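You operate a simulated robot arm through the tools that you are given. There is no shell and no other tool. Be economical: measure what you need, move in short steps, check, and stop when the job is done.

You run a simulated robot arm. Do the job below in one go: nothing can be reset, and whatever is moved stays where it is left.

TASK
Gauge the blue block and dot it in the gauge lamp's colour.
Fine: seat it in the gauge; run the gauge slide over it and back; the dot goes on the clear field; the pen goes back in its well.

Only the result counts: the job must be done as asked and must still hold three seconds after the hand-in. Knocking over, shifting, dropping, spilling or breaking anything else fails it.

THE ROBOT
A 7-joint arm with a two-finger parallel gripper, fixed in place. Base frame: the origin is at the foot of the arm, x ahead of it, y to its left, z up. Readings come in cm, degrees, newtons and seconds.
With the tool pointing down near the work surface it reaches from about 30 to 70 cm from the base axis. Its first joint turns from -66.0 to 66.0 degrees. Payload 1.57 kg.
The tool frame sits at the grasp point between the pads (the TCP): z along the fingers, y along the line on which they close. The tips reach 3 cm beyond it. The gripper opens to 11 cm. The fingers are 2.4 cm wide and 1.2 cm thick; the gripper's body (4.8 by 11.2 cm) begins 7.8 cm behind the TCP.
Orientation is that of the tool frame in the base frame, as a unit quaternion [x, y, z, w]. With the fingers straight down and closing along the base's y, the tool's x points along the base's -x, its y along +y and its z along -z.

THE INTERFACE
- The arm moves only by the tool play_rows. Its argument "targets" is one flat list of numbers, 7 for each row, row after row: the gripper command, from -1 (fully open) to 1 (shut), values between in proportion, then the shift along the tool's x, y, z in m, then the turn, a rotation vector about the tool's x, y, z in rad. In form: [grip, dx, dy, dz, ax, ay, az, grip, dx, dy, dz, ax, ay, az, ...]. A call has 1 to 20 rows; each row is the pose to reach, as a shift and turn from the pose commanded when the call began, along the tool's axes at that moment. A row lasts 0.2 s, in which the tool goes at most 5 cm and 8.6 degrees; a call with a longer step from one row to the next is refused whole, and so is a gripper value outside its range. Where a pose cannot be reached the arm comes as near as it can. A force on the tool above 90 N (or 10 N above the force at the start of the call, whichever is more), or a blocked arm, ends the call early, and 0.2 s more pass. Each finger travels about 10.8 cm/s and halts on what it meets, pressing with about 37 N; the grip force reading is that of the motor and also rises with nothing between the fingers. The clock runs only during rows and for 0.2 s after the last one: add rows that repeat a pose to give the fingers time. It gives the time, the measured TCP pose, the force on the tool (base axes), the opening and the grip force at its end, in the units of the frame above (readings bear some noise), with the torque about the TCP (base axes, N m) and any sound that the robot's microphone picked up, and new pictures: "views" is both (left out), scene, wrist or none.
- Cameras (640 x 400 px; columns grow to the right, rows downward): "scene" is fixed at [16.21, -39.21, 139.79]; the picture's right is [0.79, -0.62, 0.00], its down [-0.38, -0.49, -0.79] and it looks along [0.49, 0.62, -0.62] (base axes); focal length 355 px, centre (320, 200). "wrist" rides on the gripper at [7, 1.6, -14.1] in the tool frame; the picture's right is [-0.23, 0.97, 0.00], its down [-0.86, -0.20, -0.48] and it looks along [-0.47, -0.11, 0.88] (tool axes); focal length 222 px, centre (320, 200). There is no depth. A picture from a camera that has moved, and an enlarged one, comes with that camera's place and axes in the base frame and with its lens.
- enlarge(camera, box): a new picture of the part [left, top, right, bottom] of that camera's present view, enlarged. The clock stands still meanwhile.
- sign_off(): hands the job in; it is judged then, once.

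Work in short steps. Places have to be worked out from the pictures, the camera data and where the tool is seen: move nearer, look again, correct. Check each grasp and each placing, and mend what went wrong. You have 120 turns and 200 pictures in all, those below and enlarged ones among them. Open the gripper and draw the arm clear of the work before you hand the job in, unless the task says otherwise; then end with one line.

The tools are called after ">>>" by a JSON object that holds its "op" and its "data". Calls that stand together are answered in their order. play_rows: Moves the arm, as the interface text tells. Its arguments: {"type":"object","properties":{"targets":{"type":"array"},"views":{"type":"string","enum":["both","scene","wrist","none"]}},"required":["targets"]} The other tools are called the same way: enlarge (camera, box) takes an enlarged picture of a part of a camera's view; sign_off () hands the job in.

At the start:

```text
time_s: 0.0
eef_pos: [31.78, -8.39, 114.07]
tcp_rot: [0.0, 1.0, -0.001, 0.0]
ft_force: [0.5, 0.4, 0.3]
torque: [0.04, -0.01, 0.0]
finger_gap: 10.99
grasp_force: 0.0
```

scene: 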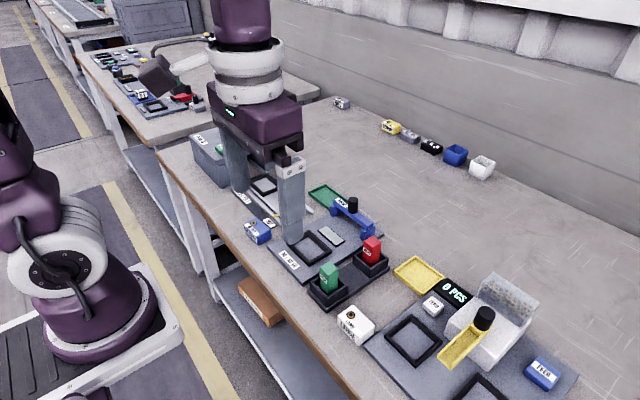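
wrist: 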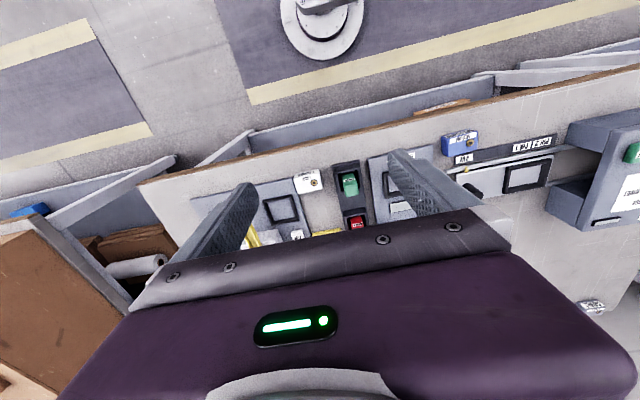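

The scene shows several stations; I enlarge the work area to identify the gauge, lamp, pens and blue block.

>>> {"op": "enlarge", "data": {"camera": "scene", "box": [180, 120, 400, 320]}}

>>> {"op": "enlarge", "data": {"camera": "scene", "box": [320, 230, 600, 400]}}

```text
2.00 times, centred on (290, 220) of scene
camera zoom: at [16.21, -39.21, 139.79], right [0.79, -0.62, 0.0], down [-0.38, -0.49, -0.79], along [0.49, 0.62, -0.62], focal length 710 px, centre (380, 160)
```

zoom: 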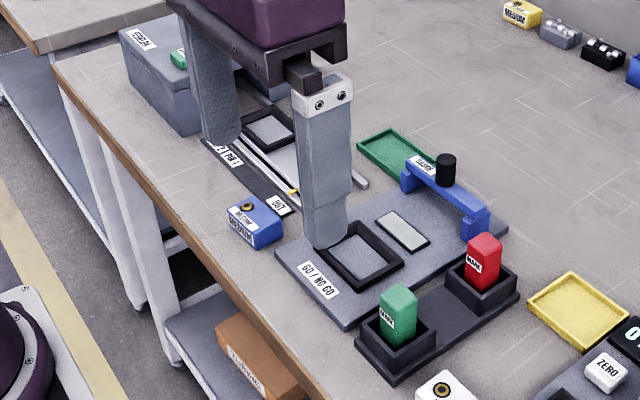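

```text
2.29 times, centred on (460, 315) of scene
camera zoom: at [16.21, -39.21, 139.79], right [0.79, -0.62, 0.0], down [-0.38, -0.49, -0.79], along [0.49, 0.62, -0.62], focal length 812 px, centre (0, -63)
```

zoom: 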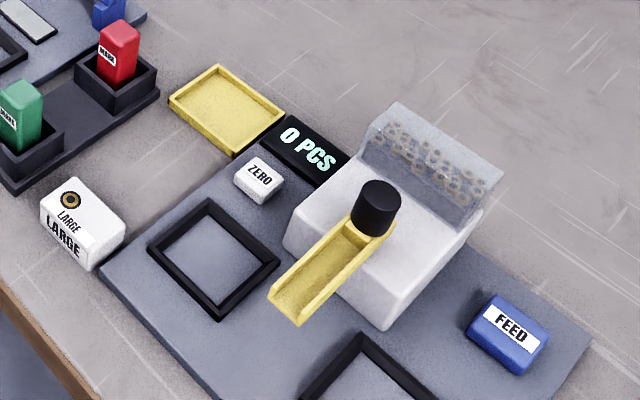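

I look closer at the blue block, the gauge, and the pens.

>>> {"op": "enlarge", "data": {"camera": "scene", "box": [235, 205, 295, 255]}}

>>> {"op": "enlarge", "data": {"camera": "scene", "box": [280, 180, 400, 310]}}

>>> {"op": "enlarge", "data": {"camera": "wrist", "box": [250, 110, 570, 250]}}

```text
8.00 times, centred on (265, 230) of scene
camera zoom: at [16.21, -39.21, 139.79], right [0.79, -0.62, 0.0], down [-0.38, -0.49, -0.79], along [0.49, 0.62, -0.62], focal length 2841 px, centre (760, -40)
```

zoom: 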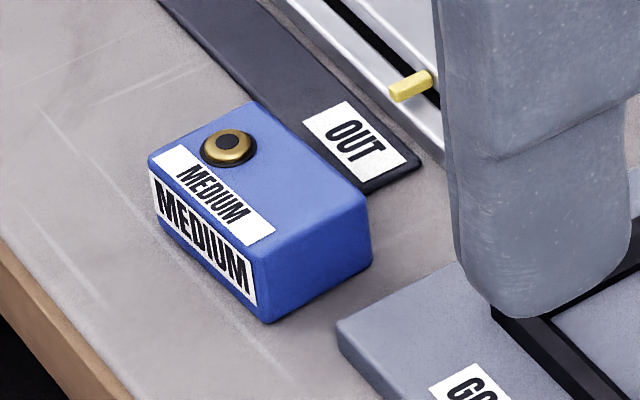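

```text
3.08 times, centred on (340, 245) of scene
camera zoom: at [16.21, -39.21, 139.79], right [0.79, -0.62, 0.0], down [-0.38, -0.49, -0.79], along [0.49, 0.62, -0.62], focal length 1093 px, centre (258, 62)
```

zoom: 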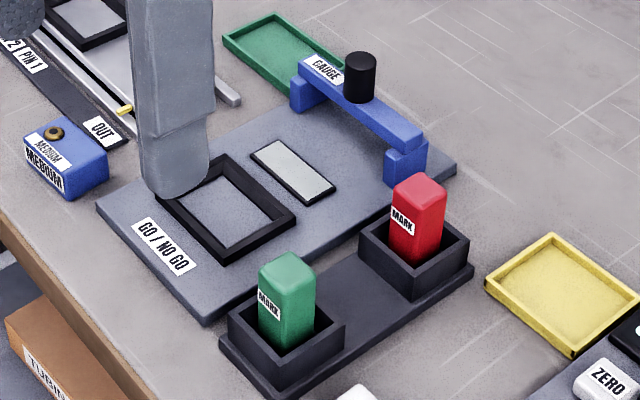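

```text
2.00 times, centred on (410, 180) of wrist
camera zoom: at [24.98, -6.75, 128.42], right [0.23, 0.97, 0.0], down [0.86, -0.2, 0.48], along [0.47, -0.11, -0.88], focal length 444 px, centre (140, 240)
```

zoom: 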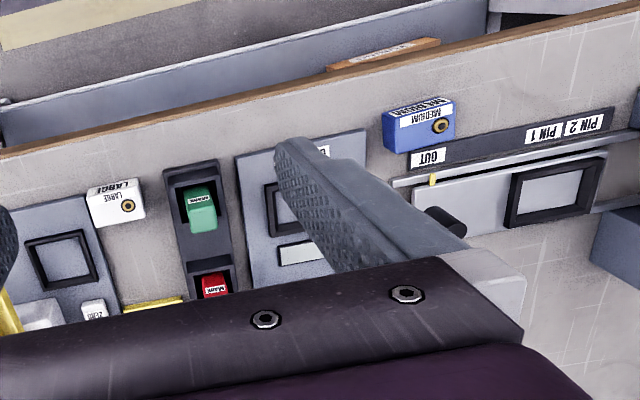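

Triangulated from both cameras, the blue MEDIUM block's top lies at about (42, 19, 84.6), so the bench is near z 80. I move high over the gauge for a better look.

>>> {"op": "play_rows", "data": {"targets": [-1, -0.03, 0.027, 0.0133, 0, 0, 0, -1, -0.06, 0.054, 0.0266, 0, 0, 0, -1, -0.09, 0.082, 0.04, 0, 0, 0, -1, -0.12, 0.109, 0.053, 0, 0, 0, -1, -0.15, 0.136, 0.066, 0, 0, 0, -1, -0.18, 0.164, 0.08, 0, 0, 0, -1, -0.18, 0.164, 0.08, 0, 0, 0]}}

```text
time_s: 1.6
eef_pos: [49.94, 8.28, 106.0]
tcp_rot: [0.0, 1.0, 0.0, 0.001]
ft_force: [-0.3, -0.7, 0.5]
torque: [0.01, 0.0, 0.02]
finger_gap: 11.01
grasp_force: 0.0
camera wrist: at [42.88, 9.83, 120.26], right [0.23, 0.97, 0.0], down [0.86, -0.2, 0.48], along [0.47, -0.11, -0.88], focal length 222 px, centre (320, 200)
```

scene: 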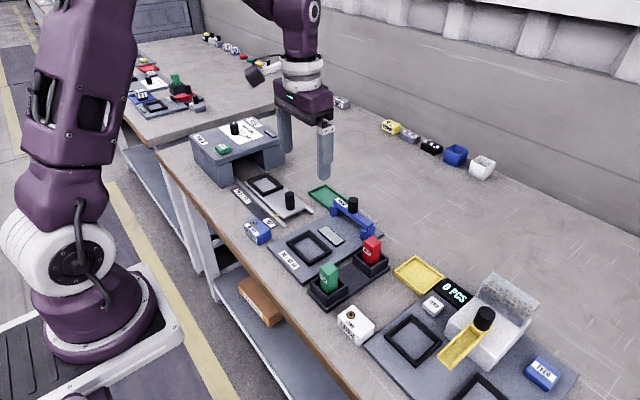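
wrist: 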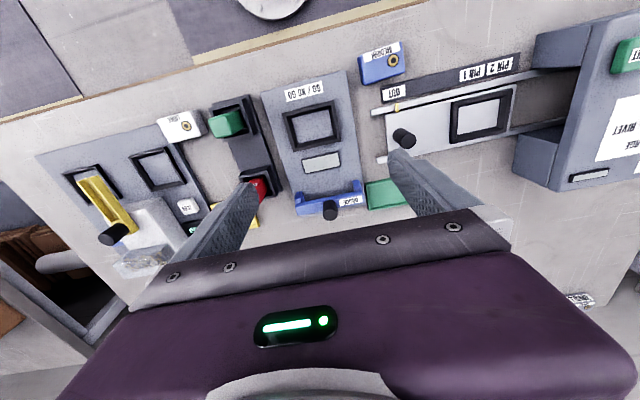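

Good overview. I enlarge the gauge region in both cameras to measure the poses.

>>> {"op": "enlarge", "data": {"camera": "wrist", "box": [200, 30, 420, 230]}}

>>> {"op": "enlarge", "data": {"camera": "scene", "box": [235, 185, 395, 310]}}

```text
2.00 times, centred on (310, 130) of wrist
camera zoom: at [42.88, 9.83, 120.26], right [0.23, 0.97, 0.0], down [0.86, -0.2, 0.48], along [0.47, -0.11, -0.88], focal length 444 px, centre (340, 340)
```

zoom: 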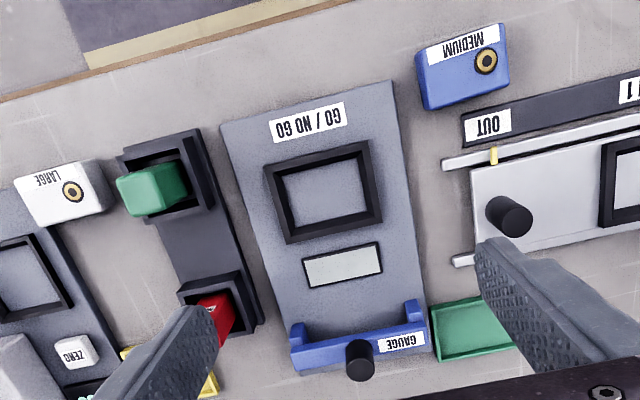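

```text
3.20 times, centred on (315, 248) of scene
camera zoom: at [16.21, -39.21, 139.79], right [0.79, -0.62, 0.0], down [-0.38, -0.49, -0.79], along [0.49, 0.62, -0.62], focal length 1136 px, centre (336, 48)
```

zoom: 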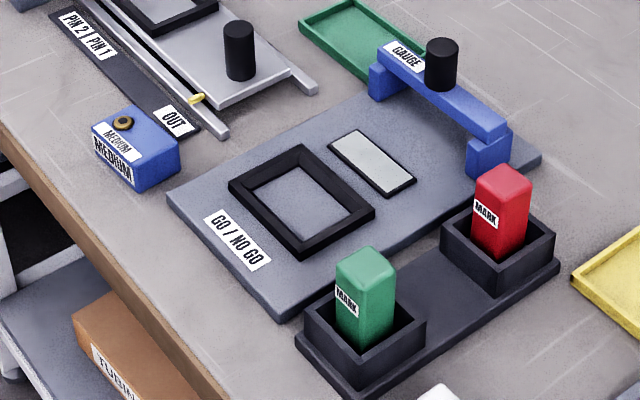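

Nest centre comes out at ≈(49.4, 6.9), aligned with the base axes. Next I go closer to the blue block to measure its pose and size.

>>> {"op": "play_rows", "data": {"targets": [-1, 0.015, 0.025, 0.0225, 0, 0, 0, -1, 0.03, 0.05, 0.045, 0, 0, 0, -1, 0.045, 0.075, 0.0675, 0, 0, 0, -1, 0.06, 0.1, 0.09, 0, 0, 0, -1, 0.06, 0.1, 0.09, 0, 0, 0], "views": "wrist"}}

>>> {"op": "enlarge", "data": {"camera": "wrist", "box": [240, 60, 400, 200]}}

```text
time_s: 2.8
eef_pos: [43.76, 18.06, 96.94]
tcp_rot: [0.0, 1.0, 0.0, 0.0]
ft_force: [0.6, -0.6, 0.1]
torque: [-0.03, -0.02, 0.01]
finger_gap: 11.0
grasp_force: 0.1
camera wrist: at [36.87, 19.65, 111.26], right [0.23, 0.97, 0.0], down [0.85, -0.2, 0.48], along [0.47, -0.11, -0.88], focal length 222 px, centre (320, 200)
```

wrist: 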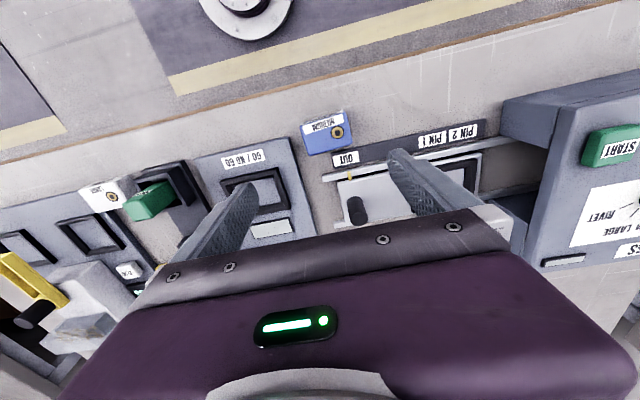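

```text
2.86 times, centred on (320, 130) of wrist
camera zoom: at [36.87, 19.65, 111.26], right [0.23, 0.97, 0.0], down [0.85, -0.2, 0.48], along [0.47, -0.11, -0.88], focal length 635 px, centre (320, 400)
```

zoom: 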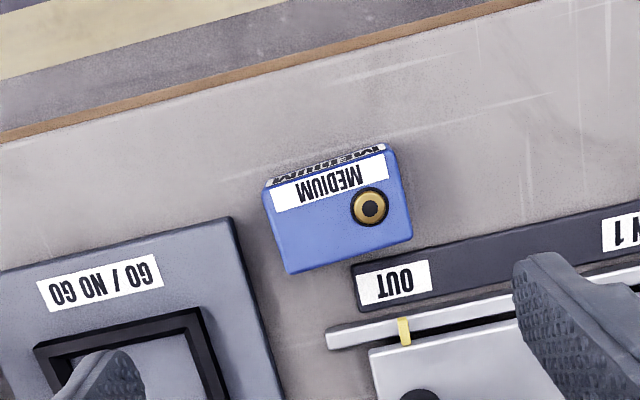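

The block top is about 5.3×3.8 cm, centred near (43, 19) with yaw ≈ +4° and top z ≈ 83. I come down above it (tips still clear), turned 4°, to verify alignment.

>>> {"op": "play_rows", "data": {"targets": [-1, 0.003, 0.004, 0.03, 0, 0, -0.03, -1, 0.0075, 0.0095, 0.06, 0, 0, -0.07, -1, 0.0075, 0.0095, 0.085, 0, 0, -0.07, -1, 0.0075, 0.0095, 0.085, 0, 0, -0.07], "views": "both"}}

>>> {"op": "enlarge", "data": {"camera": "wrist", "box": [220, 60, 440, 200]}}

>>> {"op": "enlarge", "data": {"camera": "scene", "box": [215, 180, 315, 260]}}

```text
time_s: 3.8
eef_pos: [42.95, 18.94, 88.58]
tcp_rot: [-0.035, 0.999, 0.001, 0.001]
ft_force: [0.2, -0.6, -0.4]
torque: [0.01, 0.01, -0.03]
finger_gap: 11.03
grasp_force: 0.0
camera wrist: at [35.94, 20.02, 102.79], right [0.16, 0.99, 0.0], down [0.87, -0.14, 0.48], along [0.47, -0.08, -0.88], focal length 222 px, centre (320, 200)
```

scene: 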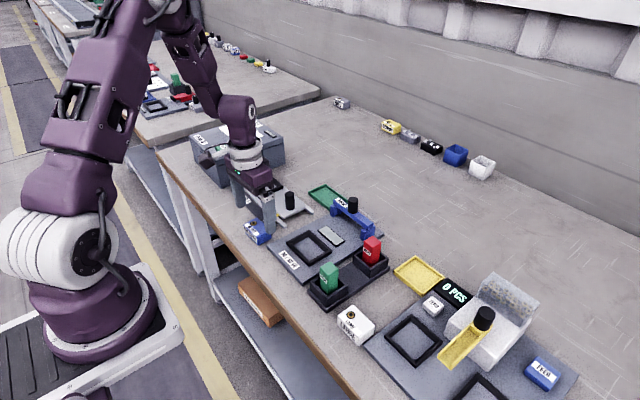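
wrist: 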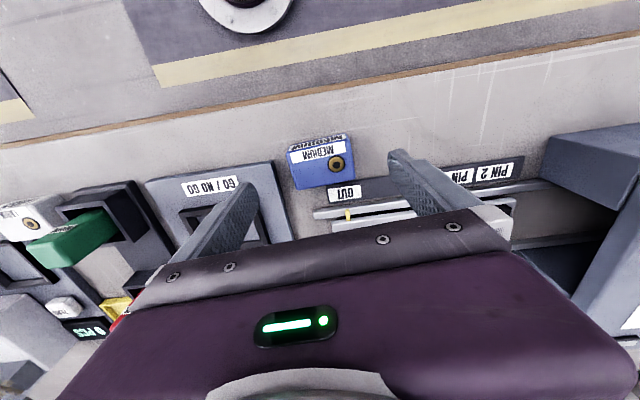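

```text
2.86 times, centred on (330, 130) of wrist
camera zoom: at [35.94, 20.02, 102.79], right [0.16, 0.99, 0.0], down [0.87, -0.14, 0.48], along [0.47, -0.08, -0.88], focal length 635 px, centre (291, 400)
```

zoom: 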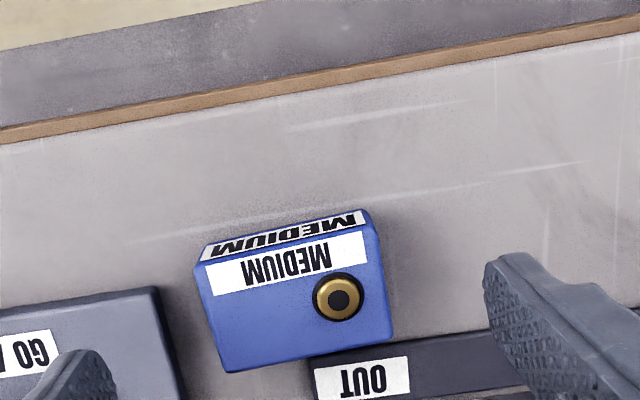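

```text
5.00 times, centred on (265, 220) of scene
camera zoom: at [16.21, -39.21, 139.79], right [0.79, -0.62, 0.0], down [-0.38, -0.49, -0.79], along [0.49, 0.62, -0.62], focal length 1776 px, centre (595, 100)
```

zoom: 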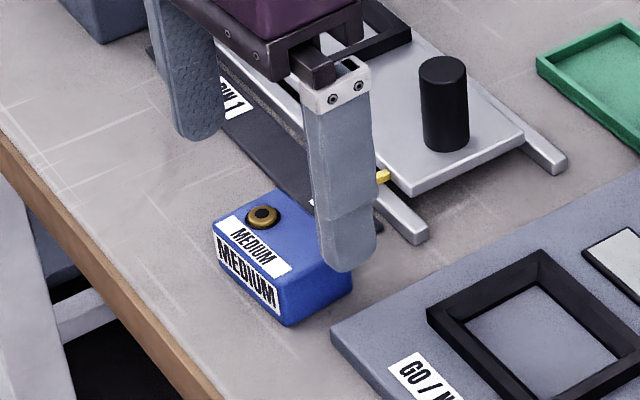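

Block centre (42.97, 19.0) matches the TCP. I descend to z≈84.5 (tips about 1.5 cm below the block top) and close.

>>> {"op": "play_rows", "data": {"targets": [-1, 0, 0.0005, 0.02, 0, 0, 0, -1, 0, 0.0005, 0.041, 0, 0, 0, -1, 0, 0.0005, 0.041, 0, 0, 0, 0.3, 0, 0.0005, 0.041, 0, 0, 0, 1, 0, 0.0005, 0.041, 0, 0, 0, 1, 0, 0.0005, 0.041, 0, 0, 0, 1, 0, 0.0005, 0.041, 0, 0, 0], "views": "both"}}

```text
time_s: 5.4
eef_pos: [43.11, 19.03, 84.5]
tcp_rot: [-0.035, 0.999, 0.0, 0.0]
ft_force: [-0.4, 0.6, 0.0]
torque: [-0.01, -0.02, 0.0]
finger_gap: 5.93
grasp_force: 37.0
camera wrist: at [36.03, 20.16, 98.76], right [0.16, 0.99, 0.0], down [0.87, -0.14, 0.48], along [0.47, -0.08, -0.88], focal length 222 px, centre (320, 200)
```

scene: 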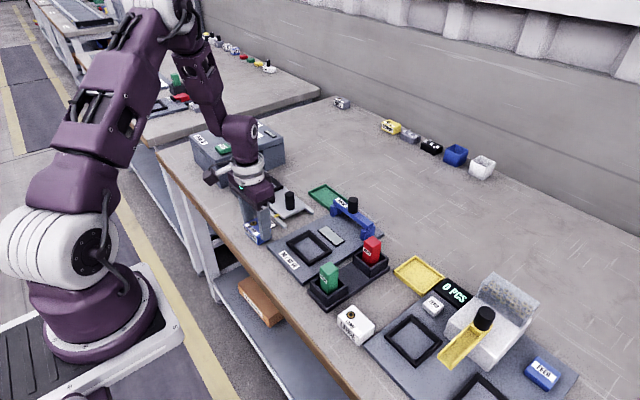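
wrist: 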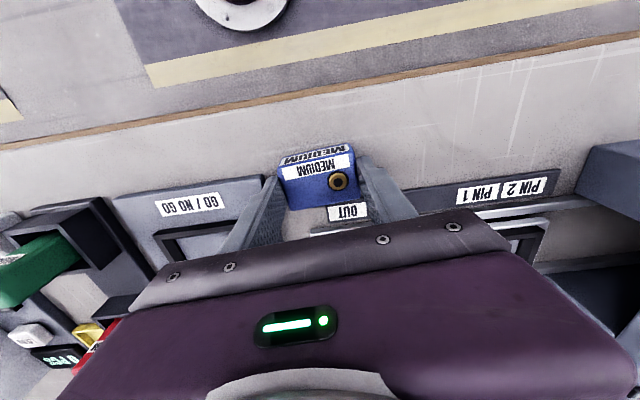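

Gap 5.93 cm with firm grip: block held. I lift it and carry it over the nest, turning back to zero yaw.

>>> {"op": "play_rows", "data": {"targets": [1, 0, 0, -0.03, 0, 0, 0, 1, 0, 0, -0.06, 0, 0, 0, 1, -0.014, -0.032, -0.065, 0, 0, 0.02, 1, -0.028, -0.064, -0.065, 0, 0, 0.04, 1, -0.042, -0.096, -0.065, 0, 0, 0.06, 1, -0.0544, -0.1251, -0.065, 0, 0, 0.07, 1, -0.0544, -0.1251, -0.065, 0, 0, 0.07, 1, -0.0544, -0.1251, -0.065, 0, 0, 0.07], "views": "both"}}

>>> {"op": "enlarge", "data": {"camera": "wrist", "box": [220, 80, 440, 240]}}

>>> {"op": "enlarge", "data": {"camera": "scene", "box": [255, 190, 375, 290]}}

```text
time_s: 7.2
eef_pos: [49.56, 7.01, 91.04]
tcp_rot: [0.0, 1.0, -0.001, -0.001]
ft_force: [-0.2, 0.4, -0.4]
torque: [-0.02, 0.0, 0.07]
finger_gap: 0.01
grasp_force: 20.9
camera wrist: at [42.5, 8.53, 105.34], right [0.23, 0.97, 0.0], down [0.86, -0.2, 0.48], along [0.47, -0.11, -0.88], focal length 222 px, centre (320, 200)
```

scene: 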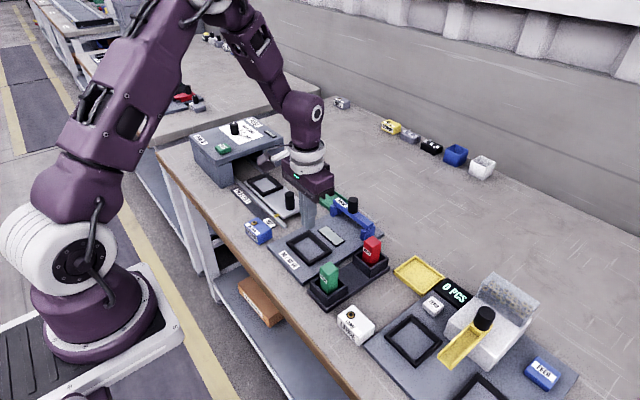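
wrist: 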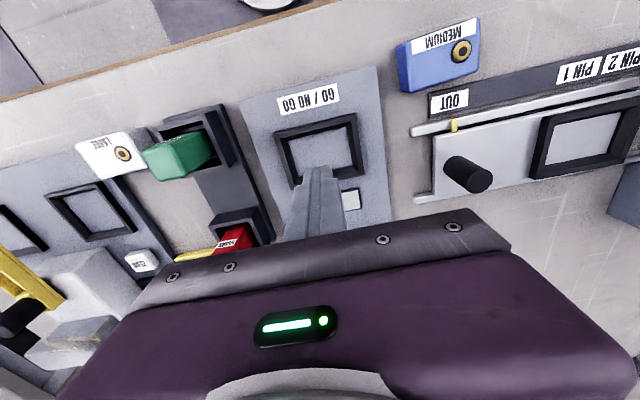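

```text
2.50 times, centred on (330, 160) of wrist
camera zoom: at [42.5, 8.53, 105.34], right [0.23, 0.97, 0.0], down [0.86, -0.2, 0.48], along [0.47, -0.11, -0.88], focal length 555 px, centre (295, 300)
```

zoom: 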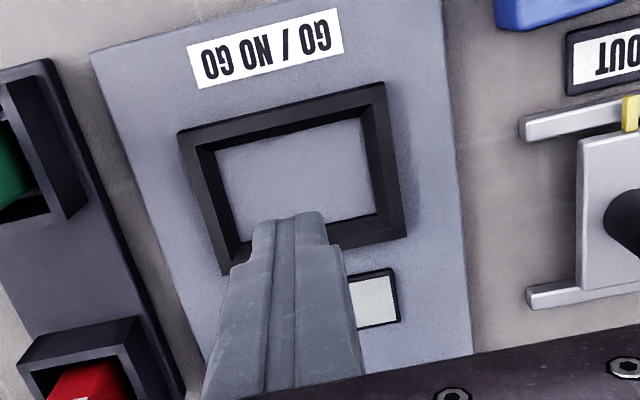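

```text
4.00 times, centred on (315, 240) of scene
camera zoom: at [16.21, -39.21, 139.79], right [0.79, -0.62, 0.0], down [-0.38, -0.49, -0.79], along [0.49, 0.62, -0.62], focal length 1421 px, centre (340, 40)
```

zoom: 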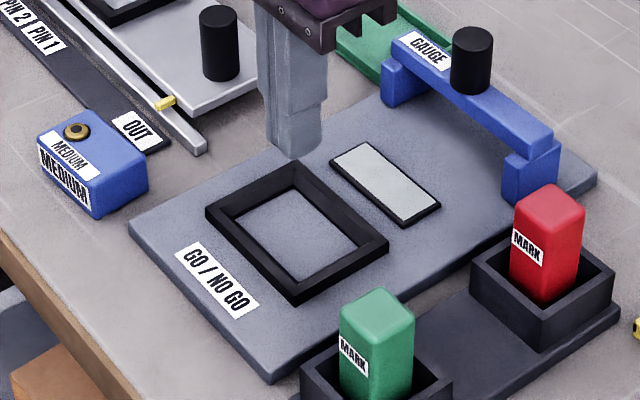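

The grip slipped: only the tips caught the top edge, and the block stayed in place, so its top is lower than I judged (~82). With the fingers closed over the nest, I probe down gently to find the nest floor height.

>>> {"op": "play_rows", "data": {"targets": [1, -0.003, 0, 0.03, 0, 0, 0, 1, -0.003, 0, 0.06, 0, 0, 0, 1, -0.003, 0, 0.07, 0, 0, 0, 1, -0.003, 0, 0.0715, 0, 0, 0, 1, -0.003, 0, 0.073, 0, 0, 0, 1, -0.003, 0, 0.0745, 0, 0, 0, 1, -0.003, 0, 0.0745, 0, 0, 0], "views": "scene"}}

>>> {"op": "enlarge", "data": {"camera": "scene", "box": [255, 190, 375, 290]}}

```text
time_s: 8.4
eef_pos: [49.75, 7.01, 84.17]
tcp_rot: [0.0, 1.0, 0.0, 0.001]
ft_force: [-11.8, 0.1, 24.1]
torque: [-0.01, 0.49, -0.06]
finger_gap: 0.0
grasp_force: 21.9
stopped in row 6: the force on the tool passed its limit at 100 N (the readings are from after the stop); the commanded pose is now the measured one
```

scene: 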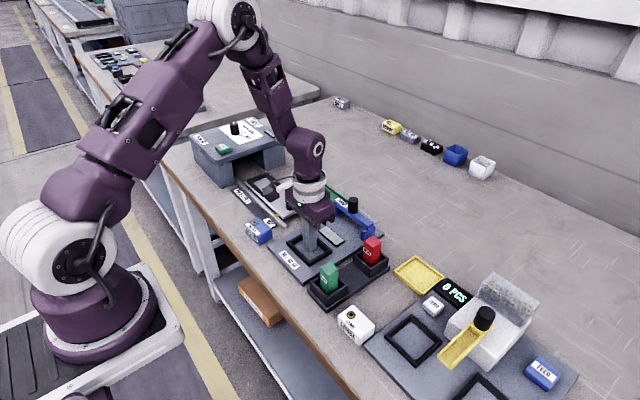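

```text
4.00 times, centred on (315, 240) of scene
camera zoom: at [16.15, -39.22, 139.8], right [0.79, -0.62, 0.0], down [-0.38, -0.49, -0.79], along [0.49, 0.62, -0.62], focal length 1421 px, centre (340, 40)
```

zoom: 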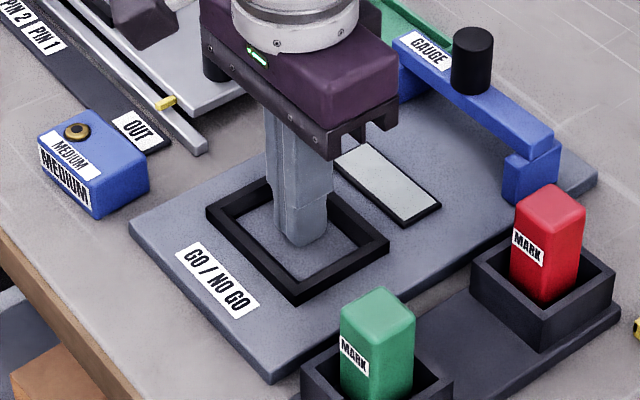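

Contact at TCP 84.17 → nest floor ≈ 81.15, bench ≈ 79.8, block only ~2.4 cm tall. I lift, reopen, and return over the block to re-grip about 0.8 cm lower.

>>> {"op": "play_rows", "data": {"targets": [1, 0, 0, -0.03, 0, 0, 0, 1, 0, 0, -0.06, 0, 0, 0, -0.5, 0.017, 0.03, -0.06, 0, 0, -0.02, -1, 0.034, 0.06, -0.06, 0, 0, -0.04, -1, 0.051, 0.09, -0.06, 0, 0, -0.07, -1, 0.0675, 0.12, -0.05, 0, 0, -0.07, -1, 0.0675, 0.12, -0.044, 0, 0, -0.07, -1, 0.0675, 0.12, -0.044, 0, 0, -0.07], "views": "wrist"}}

>>> {"op": "enlarge", "data": {"camera": "wrist", "box": [220, 60, 440, 200]}}

```text
time_s: 10.2
eef_pos: [43.05, 18.94, 88.44]
tcp_rot: [-0.035, 0.999, 0.0, 0.0]
ft_force: [0.4, 0.0, 0.4]
torque: [0.02, 0.0, -0.01]
finger_gap: 11.0
grasp_force: 0.0
camera wrist: at [35.92, 20.04, 102.7], right [0.16, 0.99, 0.0], down [0.87, -0.14, 0.48], along [0.47, -0.07, -0.88], focal length 222 px, centre (320, 200)
```

wrist: 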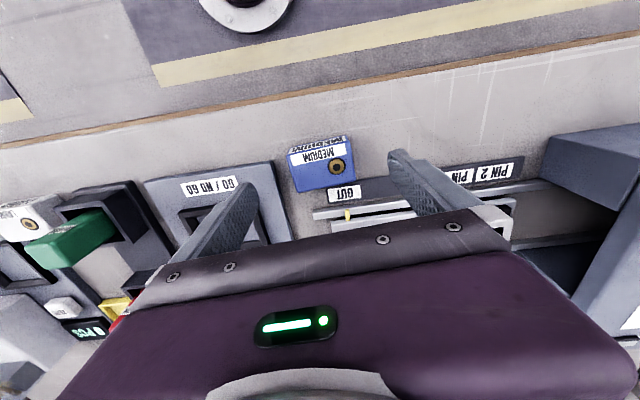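

```text
2.86 times, centred on (330, 130) of wrist
camera zoom: at [35.92, 20.04, 102.7], right [0.16, 0.99, 0.0], down [0.87, -0.14, 0.48], along [0.47, -0.07, -0.88], focal length 635 px, centre (291, 400)
```

zoom: 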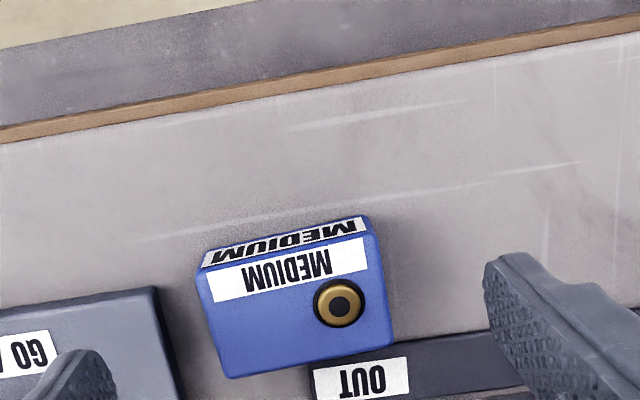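

Block is essentially unmoved; with the corrected height its centre is ≈(43.35, 19.2). I descend to TCP 83.5 and grip.

>>> {"op": "play_rows", "data": {"targets": [-1, -0.0032, 0.0024, 0.02, 0, 0, 0, -1, -0.0032, 0.0024, 0.04, 0, 0, 0, -1, -0.0032, 0.0024, 0.0495, 0, 0, 0, 0.0, -0.0032, 0.0024, 0.0495, 0, 0, 0, 1, -0.0032, 0.0024, 0.0495, 0, 0, 0, 1, -0.0032, 0.0024, 0.0495, 0, 0, 0, 1, -0.0032, 0.0024, 0.0495, 0, 0, 0], "views": "none"}}

>>> {"op": "play_rows", "data": {"targets": [1, 0, 0, -0.01, 0, 0, 0, 1, 0, 0, -0.03, 0, 0, 0, 1, 0, 0, -0.05, 0, 0, 0, 1, 0, 0, -0.06, 0, 0, 0], "views": "both"}}

```text
time_s: 11.0
eef_pos: [43.67, 18.9, 84.23]
tcp_rot: [-0.034, 0.999, -0.001, 0.003]
ft_force: [0.2, -9.9, 5.3]
torque: [0.91, 0.12, 0.05]
finger_gap: 8.6
grasp_force: 8.7
stopped in row 4: the force on the tool passed its limit at 129 N (the readings are from after the stop); the commanded pose is now the measured one
```

```text
time_s: 12.0
eef_pos: [43.38, 19.27, 90.05]
tcp_rot: [-0.035, 0.999, 0.001, 0.003]
ft_force: [-1.1, 0.1, -1.7]
torque: [-0.01, 0.0, -0.03]
finger_gap: 5.9
grasp_force: 37.1
camera wrist: at [36.32, 20.44, 104.38], right [0.16, 0.99, 0.0], down [0.87, -0.14, 0.48], along [0.48, -0.08, -0.88], focal length 222 px, centre (320, 200)
```

scene: 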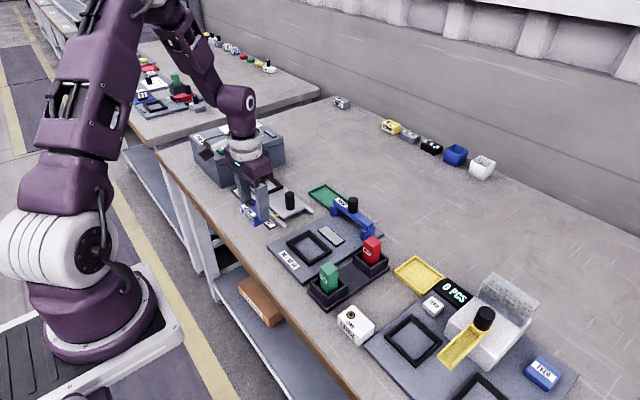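
wrist: 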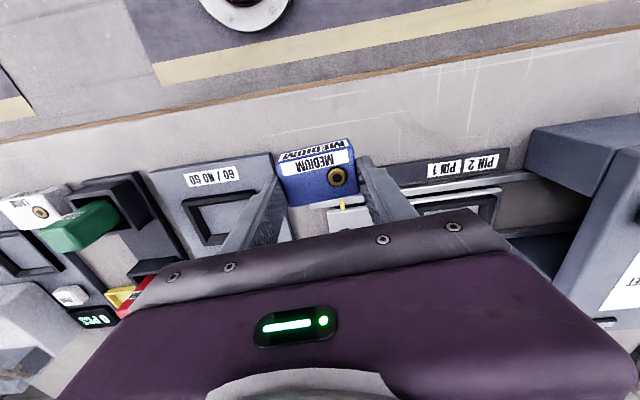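

The −y finger had touched the gauge plate's edge on the way down, but the block now appears held (gap 5.9). I zoom to check the hold and that the plate has not moved.

>>> {"op": "enlarge", "data": {"camera": "wrist", "box": [220, 110, 440, 250]}}

>>> {"op": "enlarge", "data": {"camera": "scene", "box": [225, 170, 385, 290]}}

```text
2.86 times, centred on (330, 180) of wrist
camera zoom: at [36.32, 20.44, 104.38], right [0.16, 0.99, 0.0], down [0.87, -0.14, 0.48], along [0.48, -0.08, -0.88], focal length 635 px, centre (291, 257)
```

zoom: 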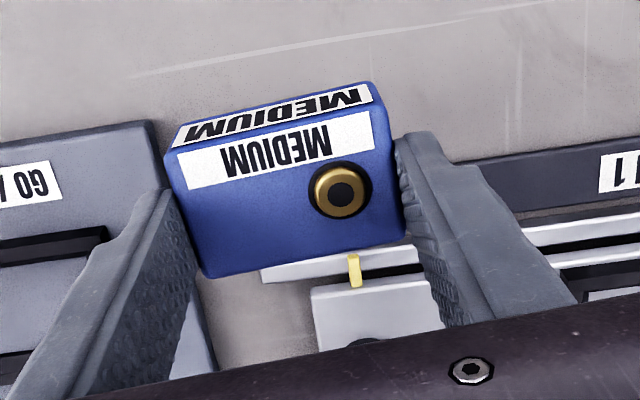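

```text
3.33 times, centred on (305, 230) of scene
camera zoom: at [16.21, -39.21, 139.79], right [0.79, -0.62, 0.0], down [-0.38, -0.49, -0.79], along [0.49, 0.62, -0.62], focal length 1184 px, centre (370, 100)
```

zoom: 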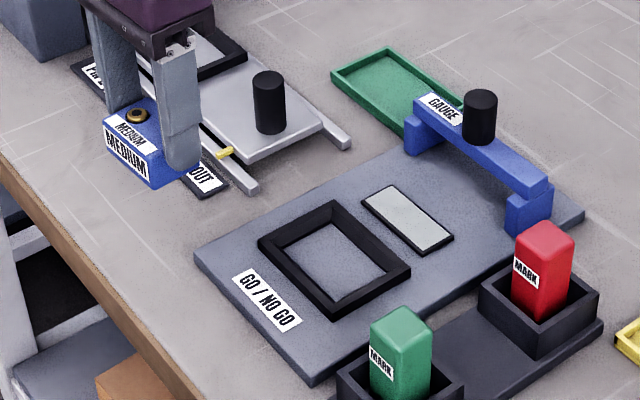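

Plate unmoved; block held near the fingertips, centred on the TCP. I carry it slowly over the nest at (49.6, 6.95), turning back to zero yaw.

>>> {"op": "play_rows", "data": {"targets": [1, -0.009, -0.0212, -0.005, 0, 0, 0.012, 1, -0.018, -0.0424, -0.005, 0, 0, 0.024, 1, -0.0267, -0.0636, -0.005, 0, 0, 0.036, 1, -0.0356, -0.0848, -0.005, 0, 0, 0.048, 1, -0.0445, -0.106, -0.005, 0, 0, 0.06, 1, -0.0535, -0.1272, -0.005, 0, 0, 0.07, 1, -0.0535, -0.1272, -0.005, 0, 0, 0.07], "views": "both"}}

>>> {"op": "enlarge", "data": {"camera": "wrist", "box": [220, 90, 440, 230]}}

>>> {"op": "enlarge", "data": {"camera": "scene", "box": [255, 190, 375, 290]}}

```text
time_s: 13.6
eef_pos: [49.8, 6.81, 90.77]
tcp_rot: [0.0, 1.0, 0.0, 0.002]
ft_force: [-0.6, 0.5, -1.2]
torque: [0.01, 0.01, 0.01]
finger_gap: 5.91
grasp_force: 36.6
camera wrist: at [42.72, 8.34, 104.92], right [0.23, 0.97, 0.0], down [0.85, -0.2, 0.48], along [0.47, -0.11, -0.88], focal length 222 px, centre (320, 200)
```

scene: 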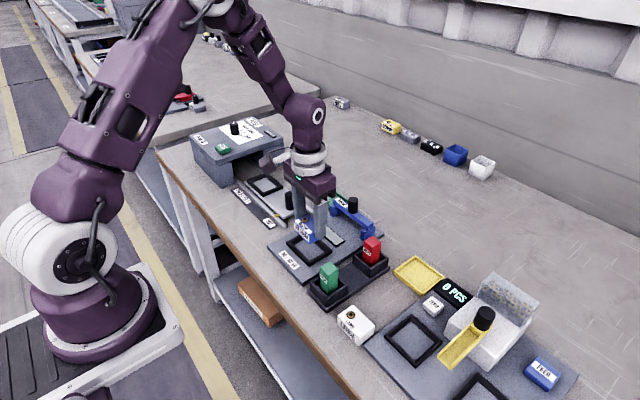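
wrist: 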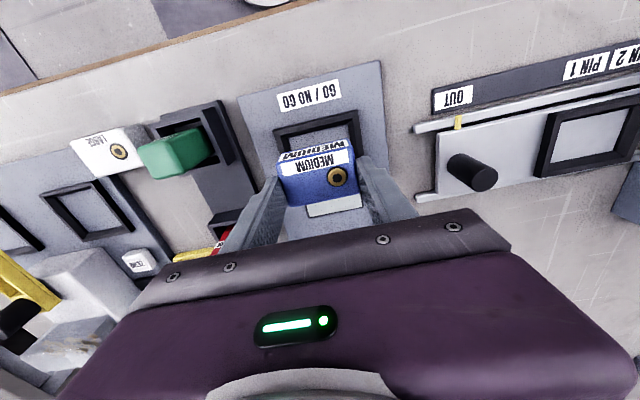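

```text
2.86 times, centred on (330, 160) of wrist
camera zoom: at [42.72, 8.34, 104.92], right [0.23, 0.97, 0.0], down [0.85, -0.2, 0.48], along [0.47, -0.11, -0.88], focal length 635 px, centre (291, 314)
```

zoom: 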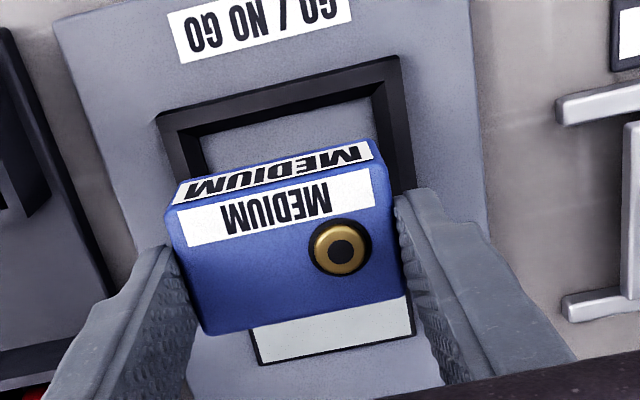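

```text
4.00 times, centred on (315, 240) of scene
camera zoom: at [16.21, -39.21, 139.79], right [0.79, -0.62, 0.0], down [-0.38, -0.49, -0.79], along [0.49, 0.62, -0.62], focal length 1421 px, centre (340, 40)
```

zoom: 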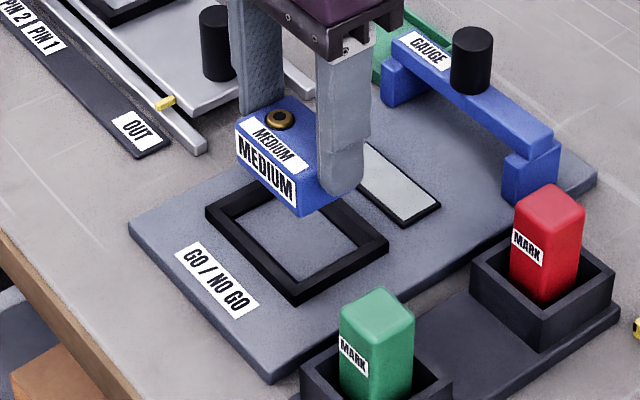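

Block is just above the nest; nest centre ≈(49.6, 7.0), so I correct by ~2 mm and lower until the block's base is just above the rim, then look again.

>>> {"op": "play_rows", "data": {"targets": [1, 0.0015, 0.002, 0.012, 0, 0, 0, 1, 0.0015, 0.002, 0.024, 0, 0, 0, 1, 0.0015, 0.002, 0.032, 0, 0, 0, 1, 0.0015, 0.002, 0.032, 0, 0, 0], "views": "wrist"}}

>>> {"op": "enlarge", "data": {"camera": "wrist", "box": [240, 100, 400, 220]}}

>>> {"op": "enlarge", "data": {"camera": "scene", "box": [275, 205, 355, 265]}}

```text
time_s: 14.6
eef_pos: [49.52, 6.98, 87.56]
tcp_rot: [0.0, 1.0, 0.0, 0.002]
ft_force: [-0.1, 0.1, -1.5]
torque: [-0.01, -0.01, 0.0]
finger_gap: 5.95
grasp_force: 37.3
camera wrist: at [42.65, 8.62, 101.7], right [0.23, 0.97, 0.0], down [0.85, -0.2, 0.48], along [0.47, -0.11, -0.88], focal length 222 px, centre (320, 200)
```

wrist: 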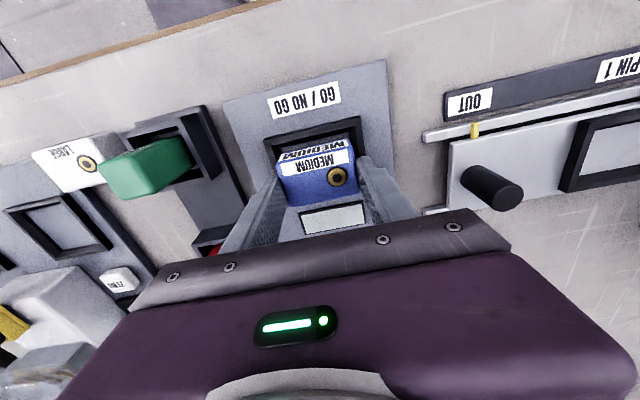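

```text
3.33 times, centred on (320, 160) of wrist
camera zoom: at [42.65, 8.62, 101.7], right [0.23, 0.97, 0.0], down [0.85, -0.2, 0.48], along [0.47, -0.11, -0.88], focal length 740 px, centre (320, 333)
```

zoom: 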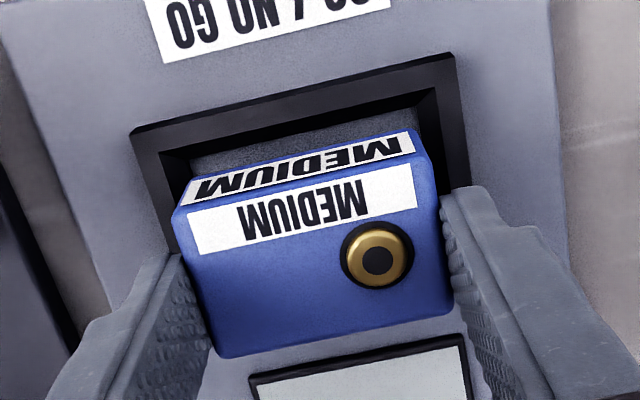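

```text
6.67 times, centred on (315, 235) of scene
camera zoom: at [16.21, -39.21, 139.79], right [0.79, -0.62, 0.0], down [-0.38, -0.49, -0.79], along [0.49, 0.62, -0.62], focal length 2368 px, centre (353, -33)
```

zoom: 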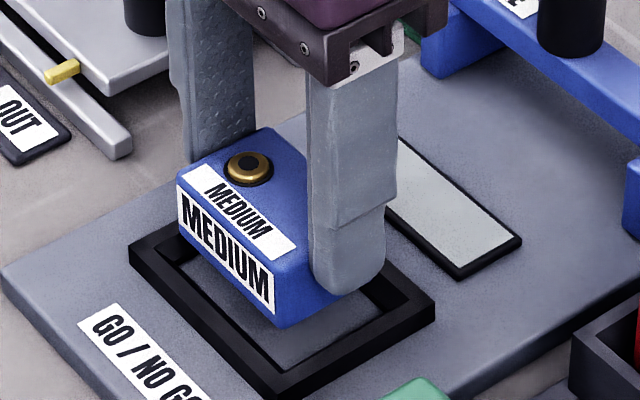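

Alignment looks right (offset ≤ 1–2 mm); block base ≈ TCP−4.4 cm. I nudge +1 mm in x and lower slowly to the floor.

>>> {"op": "play_rows", "data": {"targets": [1, -0.001, 0, 0.004, 0, 0, 0, 1, -0.001, 0, 0.008, 0, 0, 0, 1, -0.001, 0, 0.01, 0, 0, 0, 1, -0.001, 0, 0.012, 0, 0, 0, 1, -0.001, 0, 0.014, 0, 0, 0, 1, -0.001, 0, 0.016, 0, 0, 0, 1, -0.001, 0, 0.0175, 0, 0, 0], "views": "wrist"}}

>>> {"op": "enlarge", "data": {"camera": "wrist", "box": [240, 100, 400, 220]}}

>>> {"op": "enlarge", "data": {"camera": "scene", "box": [275, 205, 355, 265]}}

```text
time_s: 16.2
eef_pos: [49.67, 7.2, 85.8]
tcp_rot: [0.0, 1.0, 0.0, 0.003]
ft_force: [-7.7, 0.2, 32.7]
torque: [-0.03, 0.32, 0.01]
finger_gap: 5.91
grasp_force: 37.0
camera wrist: at [42.66, 8.74, 99.92], right [0.23, 0.97, 0.0], down [0.85, -0.2, 0.48], along [0.47, -0.11, -0.88], focal length 222 px, centre (320, 200)
```

wrist: 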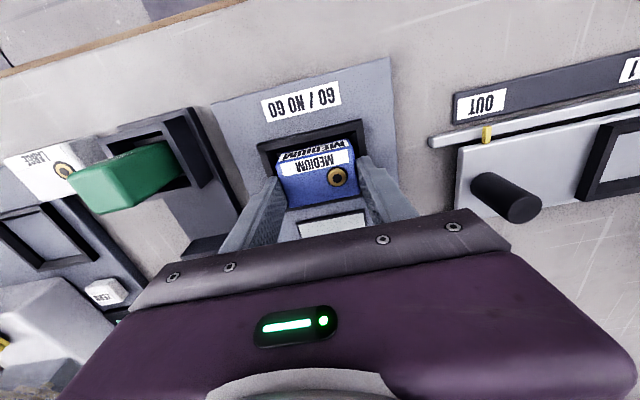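

```text
3.33 times, centred on (320, 160) of wrist
camera zoom: at [42.66, 8.74, 99.92], right [0.23, 0.97, 0.0], down [0.85, -0.2, 0.48], along [0.47, -0.11, -0.88], focal length 740 px, centre (320, 333)
```

zoom: 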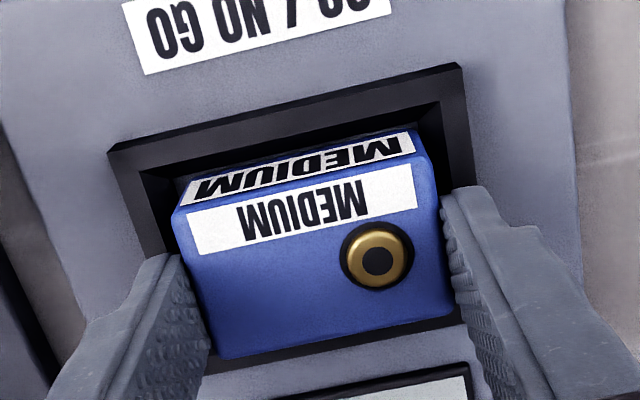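

```text
6.67 times, centred on (315, 235) of scene
camera zoom: at [16.14, -39.22, 139.8], right [0.79, -0.62, 0.0], down [-0.38, -0.48, -0.79], along [0.49, 0.62, -0.62], focal length 2368 px, centre (353, -33)
```

zoom: 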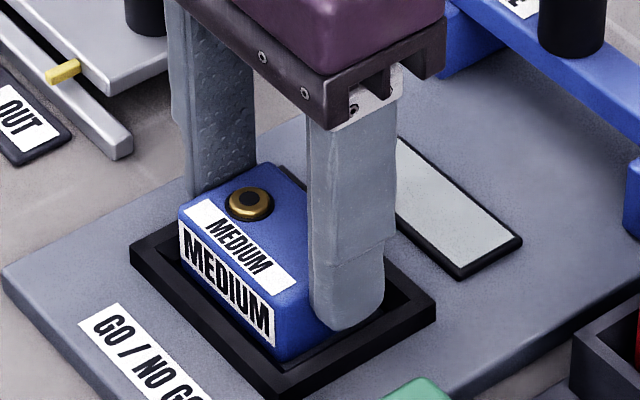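

A 33 N contact at TCP 85.8, close to the expected seat height. I release and rise to inspect.

>>> {"op": "play_rows", "data": {"targets": [0.6, 0, 0, 0, 0, 0, 0, 0.2, 0, 0, 0, 0, 0, 0, 0.0, 0, 0, 0, 0, 0, 0, 0.0, 0, 0, -0.03, 0, 0, 0, -0.5, 0, 0, -0.06, 0, 0, 0, -0.5, 0, 0, -0.06, 0, 0, 0], "views": "wrist"}}

>>> {"op": "enlarge", "data": {"camera": "wrist", "box": [240, 80, 400, 200]}}

>>> {"op": "enlarge", "data": {"camera": "scene", "box": [275, 205, 355, 265]}}

```text
time_s: 17.6
eef_pos: [49.69, 7.07, 91.5]
tcp_rot: [-0.001, 1.0, 0.0, 0.003]
ft_force: [0.3, 0.5, 0.8]
torque: [0.01, 0.0, 0.02]
finger_gap: 8.26
grasp_force: 0.1
camera wrist: at [42.63, 8.69, 105.76], right [0.23, 0.97, 0.0], down [0.85, -0.2, 0.48], along [0.47, -0.11, -0.88], focal length 222 px, centre (320, 200)
```

wrist: 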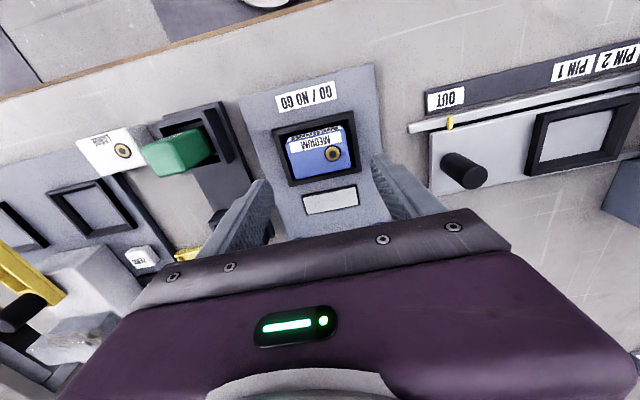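

```text
3.33 times, centred on (320, 140) of wrist
camera zoom: at [42.63, 8.69, 105.76], right [0.23, 0.97, 0.0], down [0.85, -0.2, 0.48], along [0.47, -0.11, -0.88], focal length 740 px, centre (320, 400)
```

zoom: 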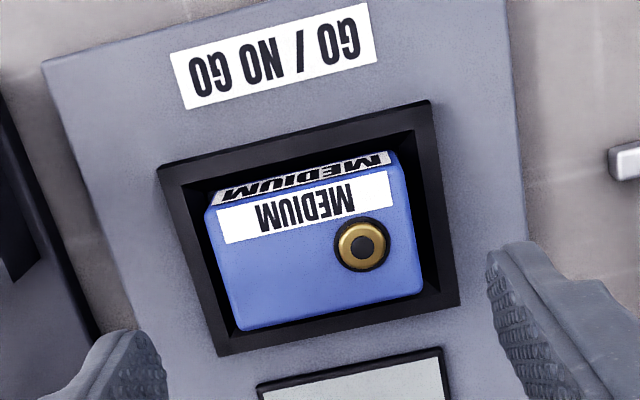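

```text
6.67 times, centred on (315, 235) of scene
camera zoom: at [16.21, -39.21, 139.79], right [0.79, -0.62, 0.0], down [-0.38, -0.49, -0.79], along [0.49, 0.62, -0.62], focal length 2368 px, centre (353, -33)
```

zoom: 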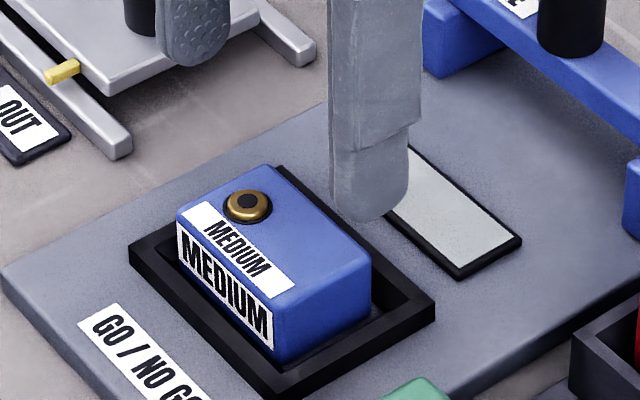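

The block sits properly down in the nest with even margins. The slide's knob lies near (62.5, 6.8); I move above it to look.

>>> {"op": "play_rows", "data": {"targets": [-0.5, -0.03, 0, -0.03, 0, 0, 0, -0.5, -0.07, -0.001, -0.045, 0, 0, 0, -0.5, -0.11, -0.002, -0.045, 0, 0, 0, -0.5, -0.128, -0.0025, -0.045, 0, 0, 0, -0.5, -0.128, -0.0025, -0.045, 0, 0, 0], "views": "both"}}

>>> {"op": "enlarge", "data": {"camera": "wrist", "box": [230, 70, 410, 210]}}

>>> {"op": "enlarge", "data": {"camera": "scene", "box": [300, 170, 400, 250]}}

```text
time_s: 18.8
eef_pos: [62.4, 6.86, 96.0]
tcp_rot: [-0.001, 1.0, 0.0, 0.002]
ft_force: [0.6, 0.2, 0.0]
torque: [-0.01, 0.01, -0.02]
finger_gap: 8.25
grasp_force: 0.1
camera wrist: at [55.37, 8.39, 110.34], right [0.23, 0.97, 0.0], down [0.85, -0.2, 0.48], along [0.47, -0.11, -0.88], focal length 222 px, centre (320, 200)
```

scene: 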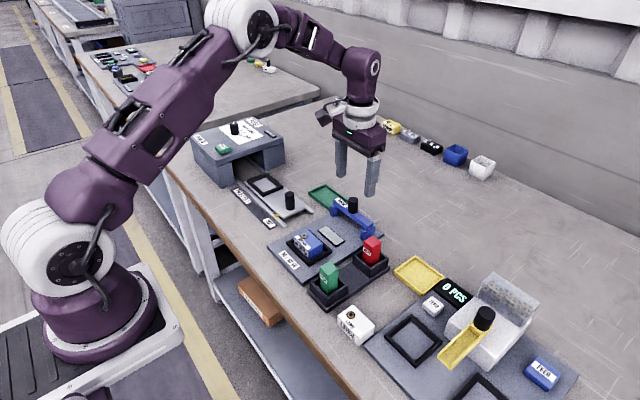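
wrist: 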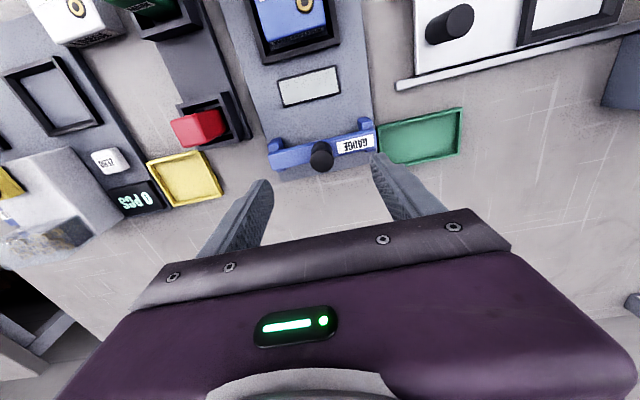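

```text
2.86 times, centred on (320, 140) of wrist
camera zoom: at [55.37, 8.39, 110.34], right [0.23, 0.97, 0.0], down [0.85, -0.2, 0.48], along [0.47, -0.11, -0.88], focal length 635 px, centre (320, 371)
```

zoom: 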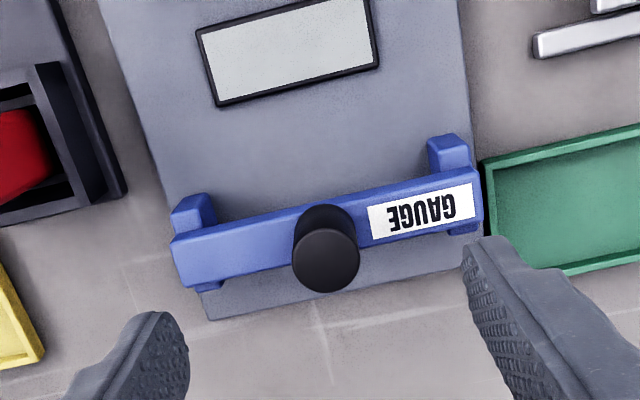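

```text
5.00 times, centred on (350, 210) of scene
camera zoom: at [16.21, -39.21, 139.79], right [0.79, -0.62, 0.0], down [-0.38, -0.49, -0.79], along [0.49, 0.62, -0.62], focal length 1776 px, centre (170, 150)
```

zoom: 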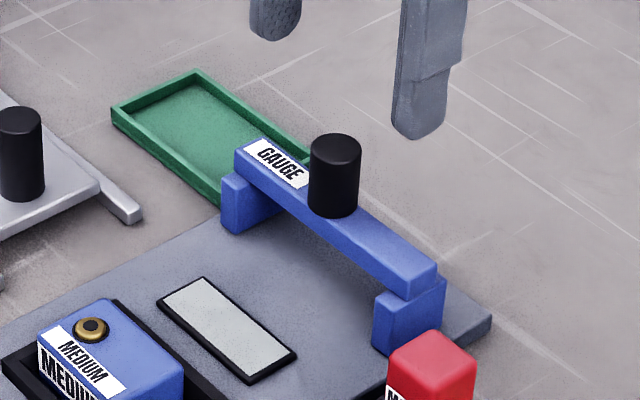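

Knob top triangulates to (62.5, 6.94, 88.9), about 2.4 cm across; the bar top is ≈85.8. I lower so the tips stay just above the bar and grip the knob.

>>> {"op": "play_rows", "data": {"targets": [-0.5, -0.001, 0.0008, 0.03, 0, 0, 0, -0.5, -0.001, 0.0008, 0.06, 0, 0, 0, -0.5, -0.001, 0.0008, 0.067, 0, 0, 0, 0.2, -0.001, 0.0008, 0.067, 0, 0, 0, 1, -0.001, 0.0008, 0.067, 0, 0, 0, 1, -0.001, 0.0008, 0.067, 0, 0, 0, 1, -0.001, 0.0008, 0.067, 0, 0, 0], "views": "scene"}}

>>> {"op": "enlarge", "data": {"camera": "scene", "box": [300, 170, 400, 250]}}

```text
time_s: 20.4
eef_pos: [62.6, 6.91, 89.39]
tcp_rot: [0.0, 1.0, 0.001, 0.002]
ft_force: [1.6, 2.8, -6.1]
torque: [-0.47, -0.43, 0.04]
finger_gap: 2.34
grasp_force: 35.5
```

scene: 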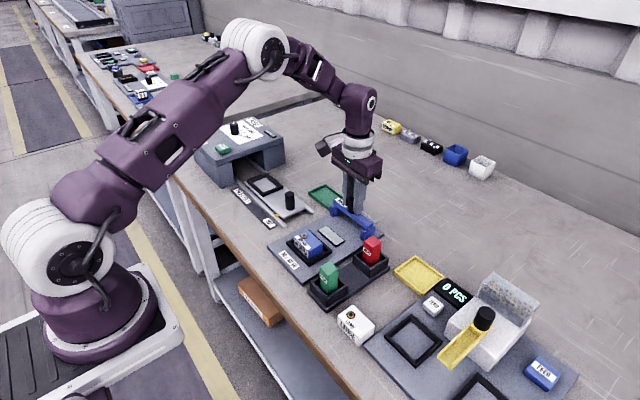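

```text
5.00 times, centred on (350, 210) of scene
camera zoom: at [16.22, -39.2, 139.79], right [0.79, -0.62, 0.0], down [-0.38, -0.49, -0.79], along [0.49, 0.62, -0.62], focal length 1776 px, centre (170, 150)
```

zoom: 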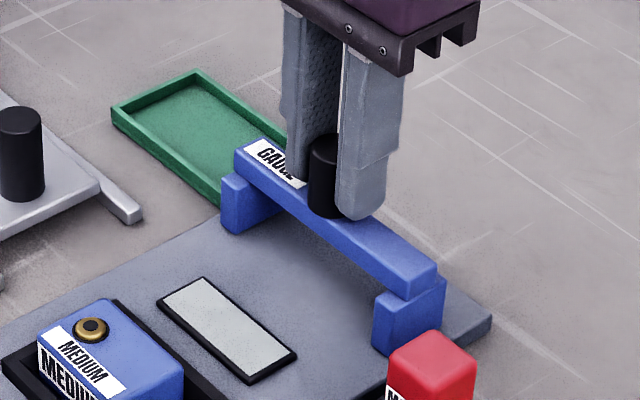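

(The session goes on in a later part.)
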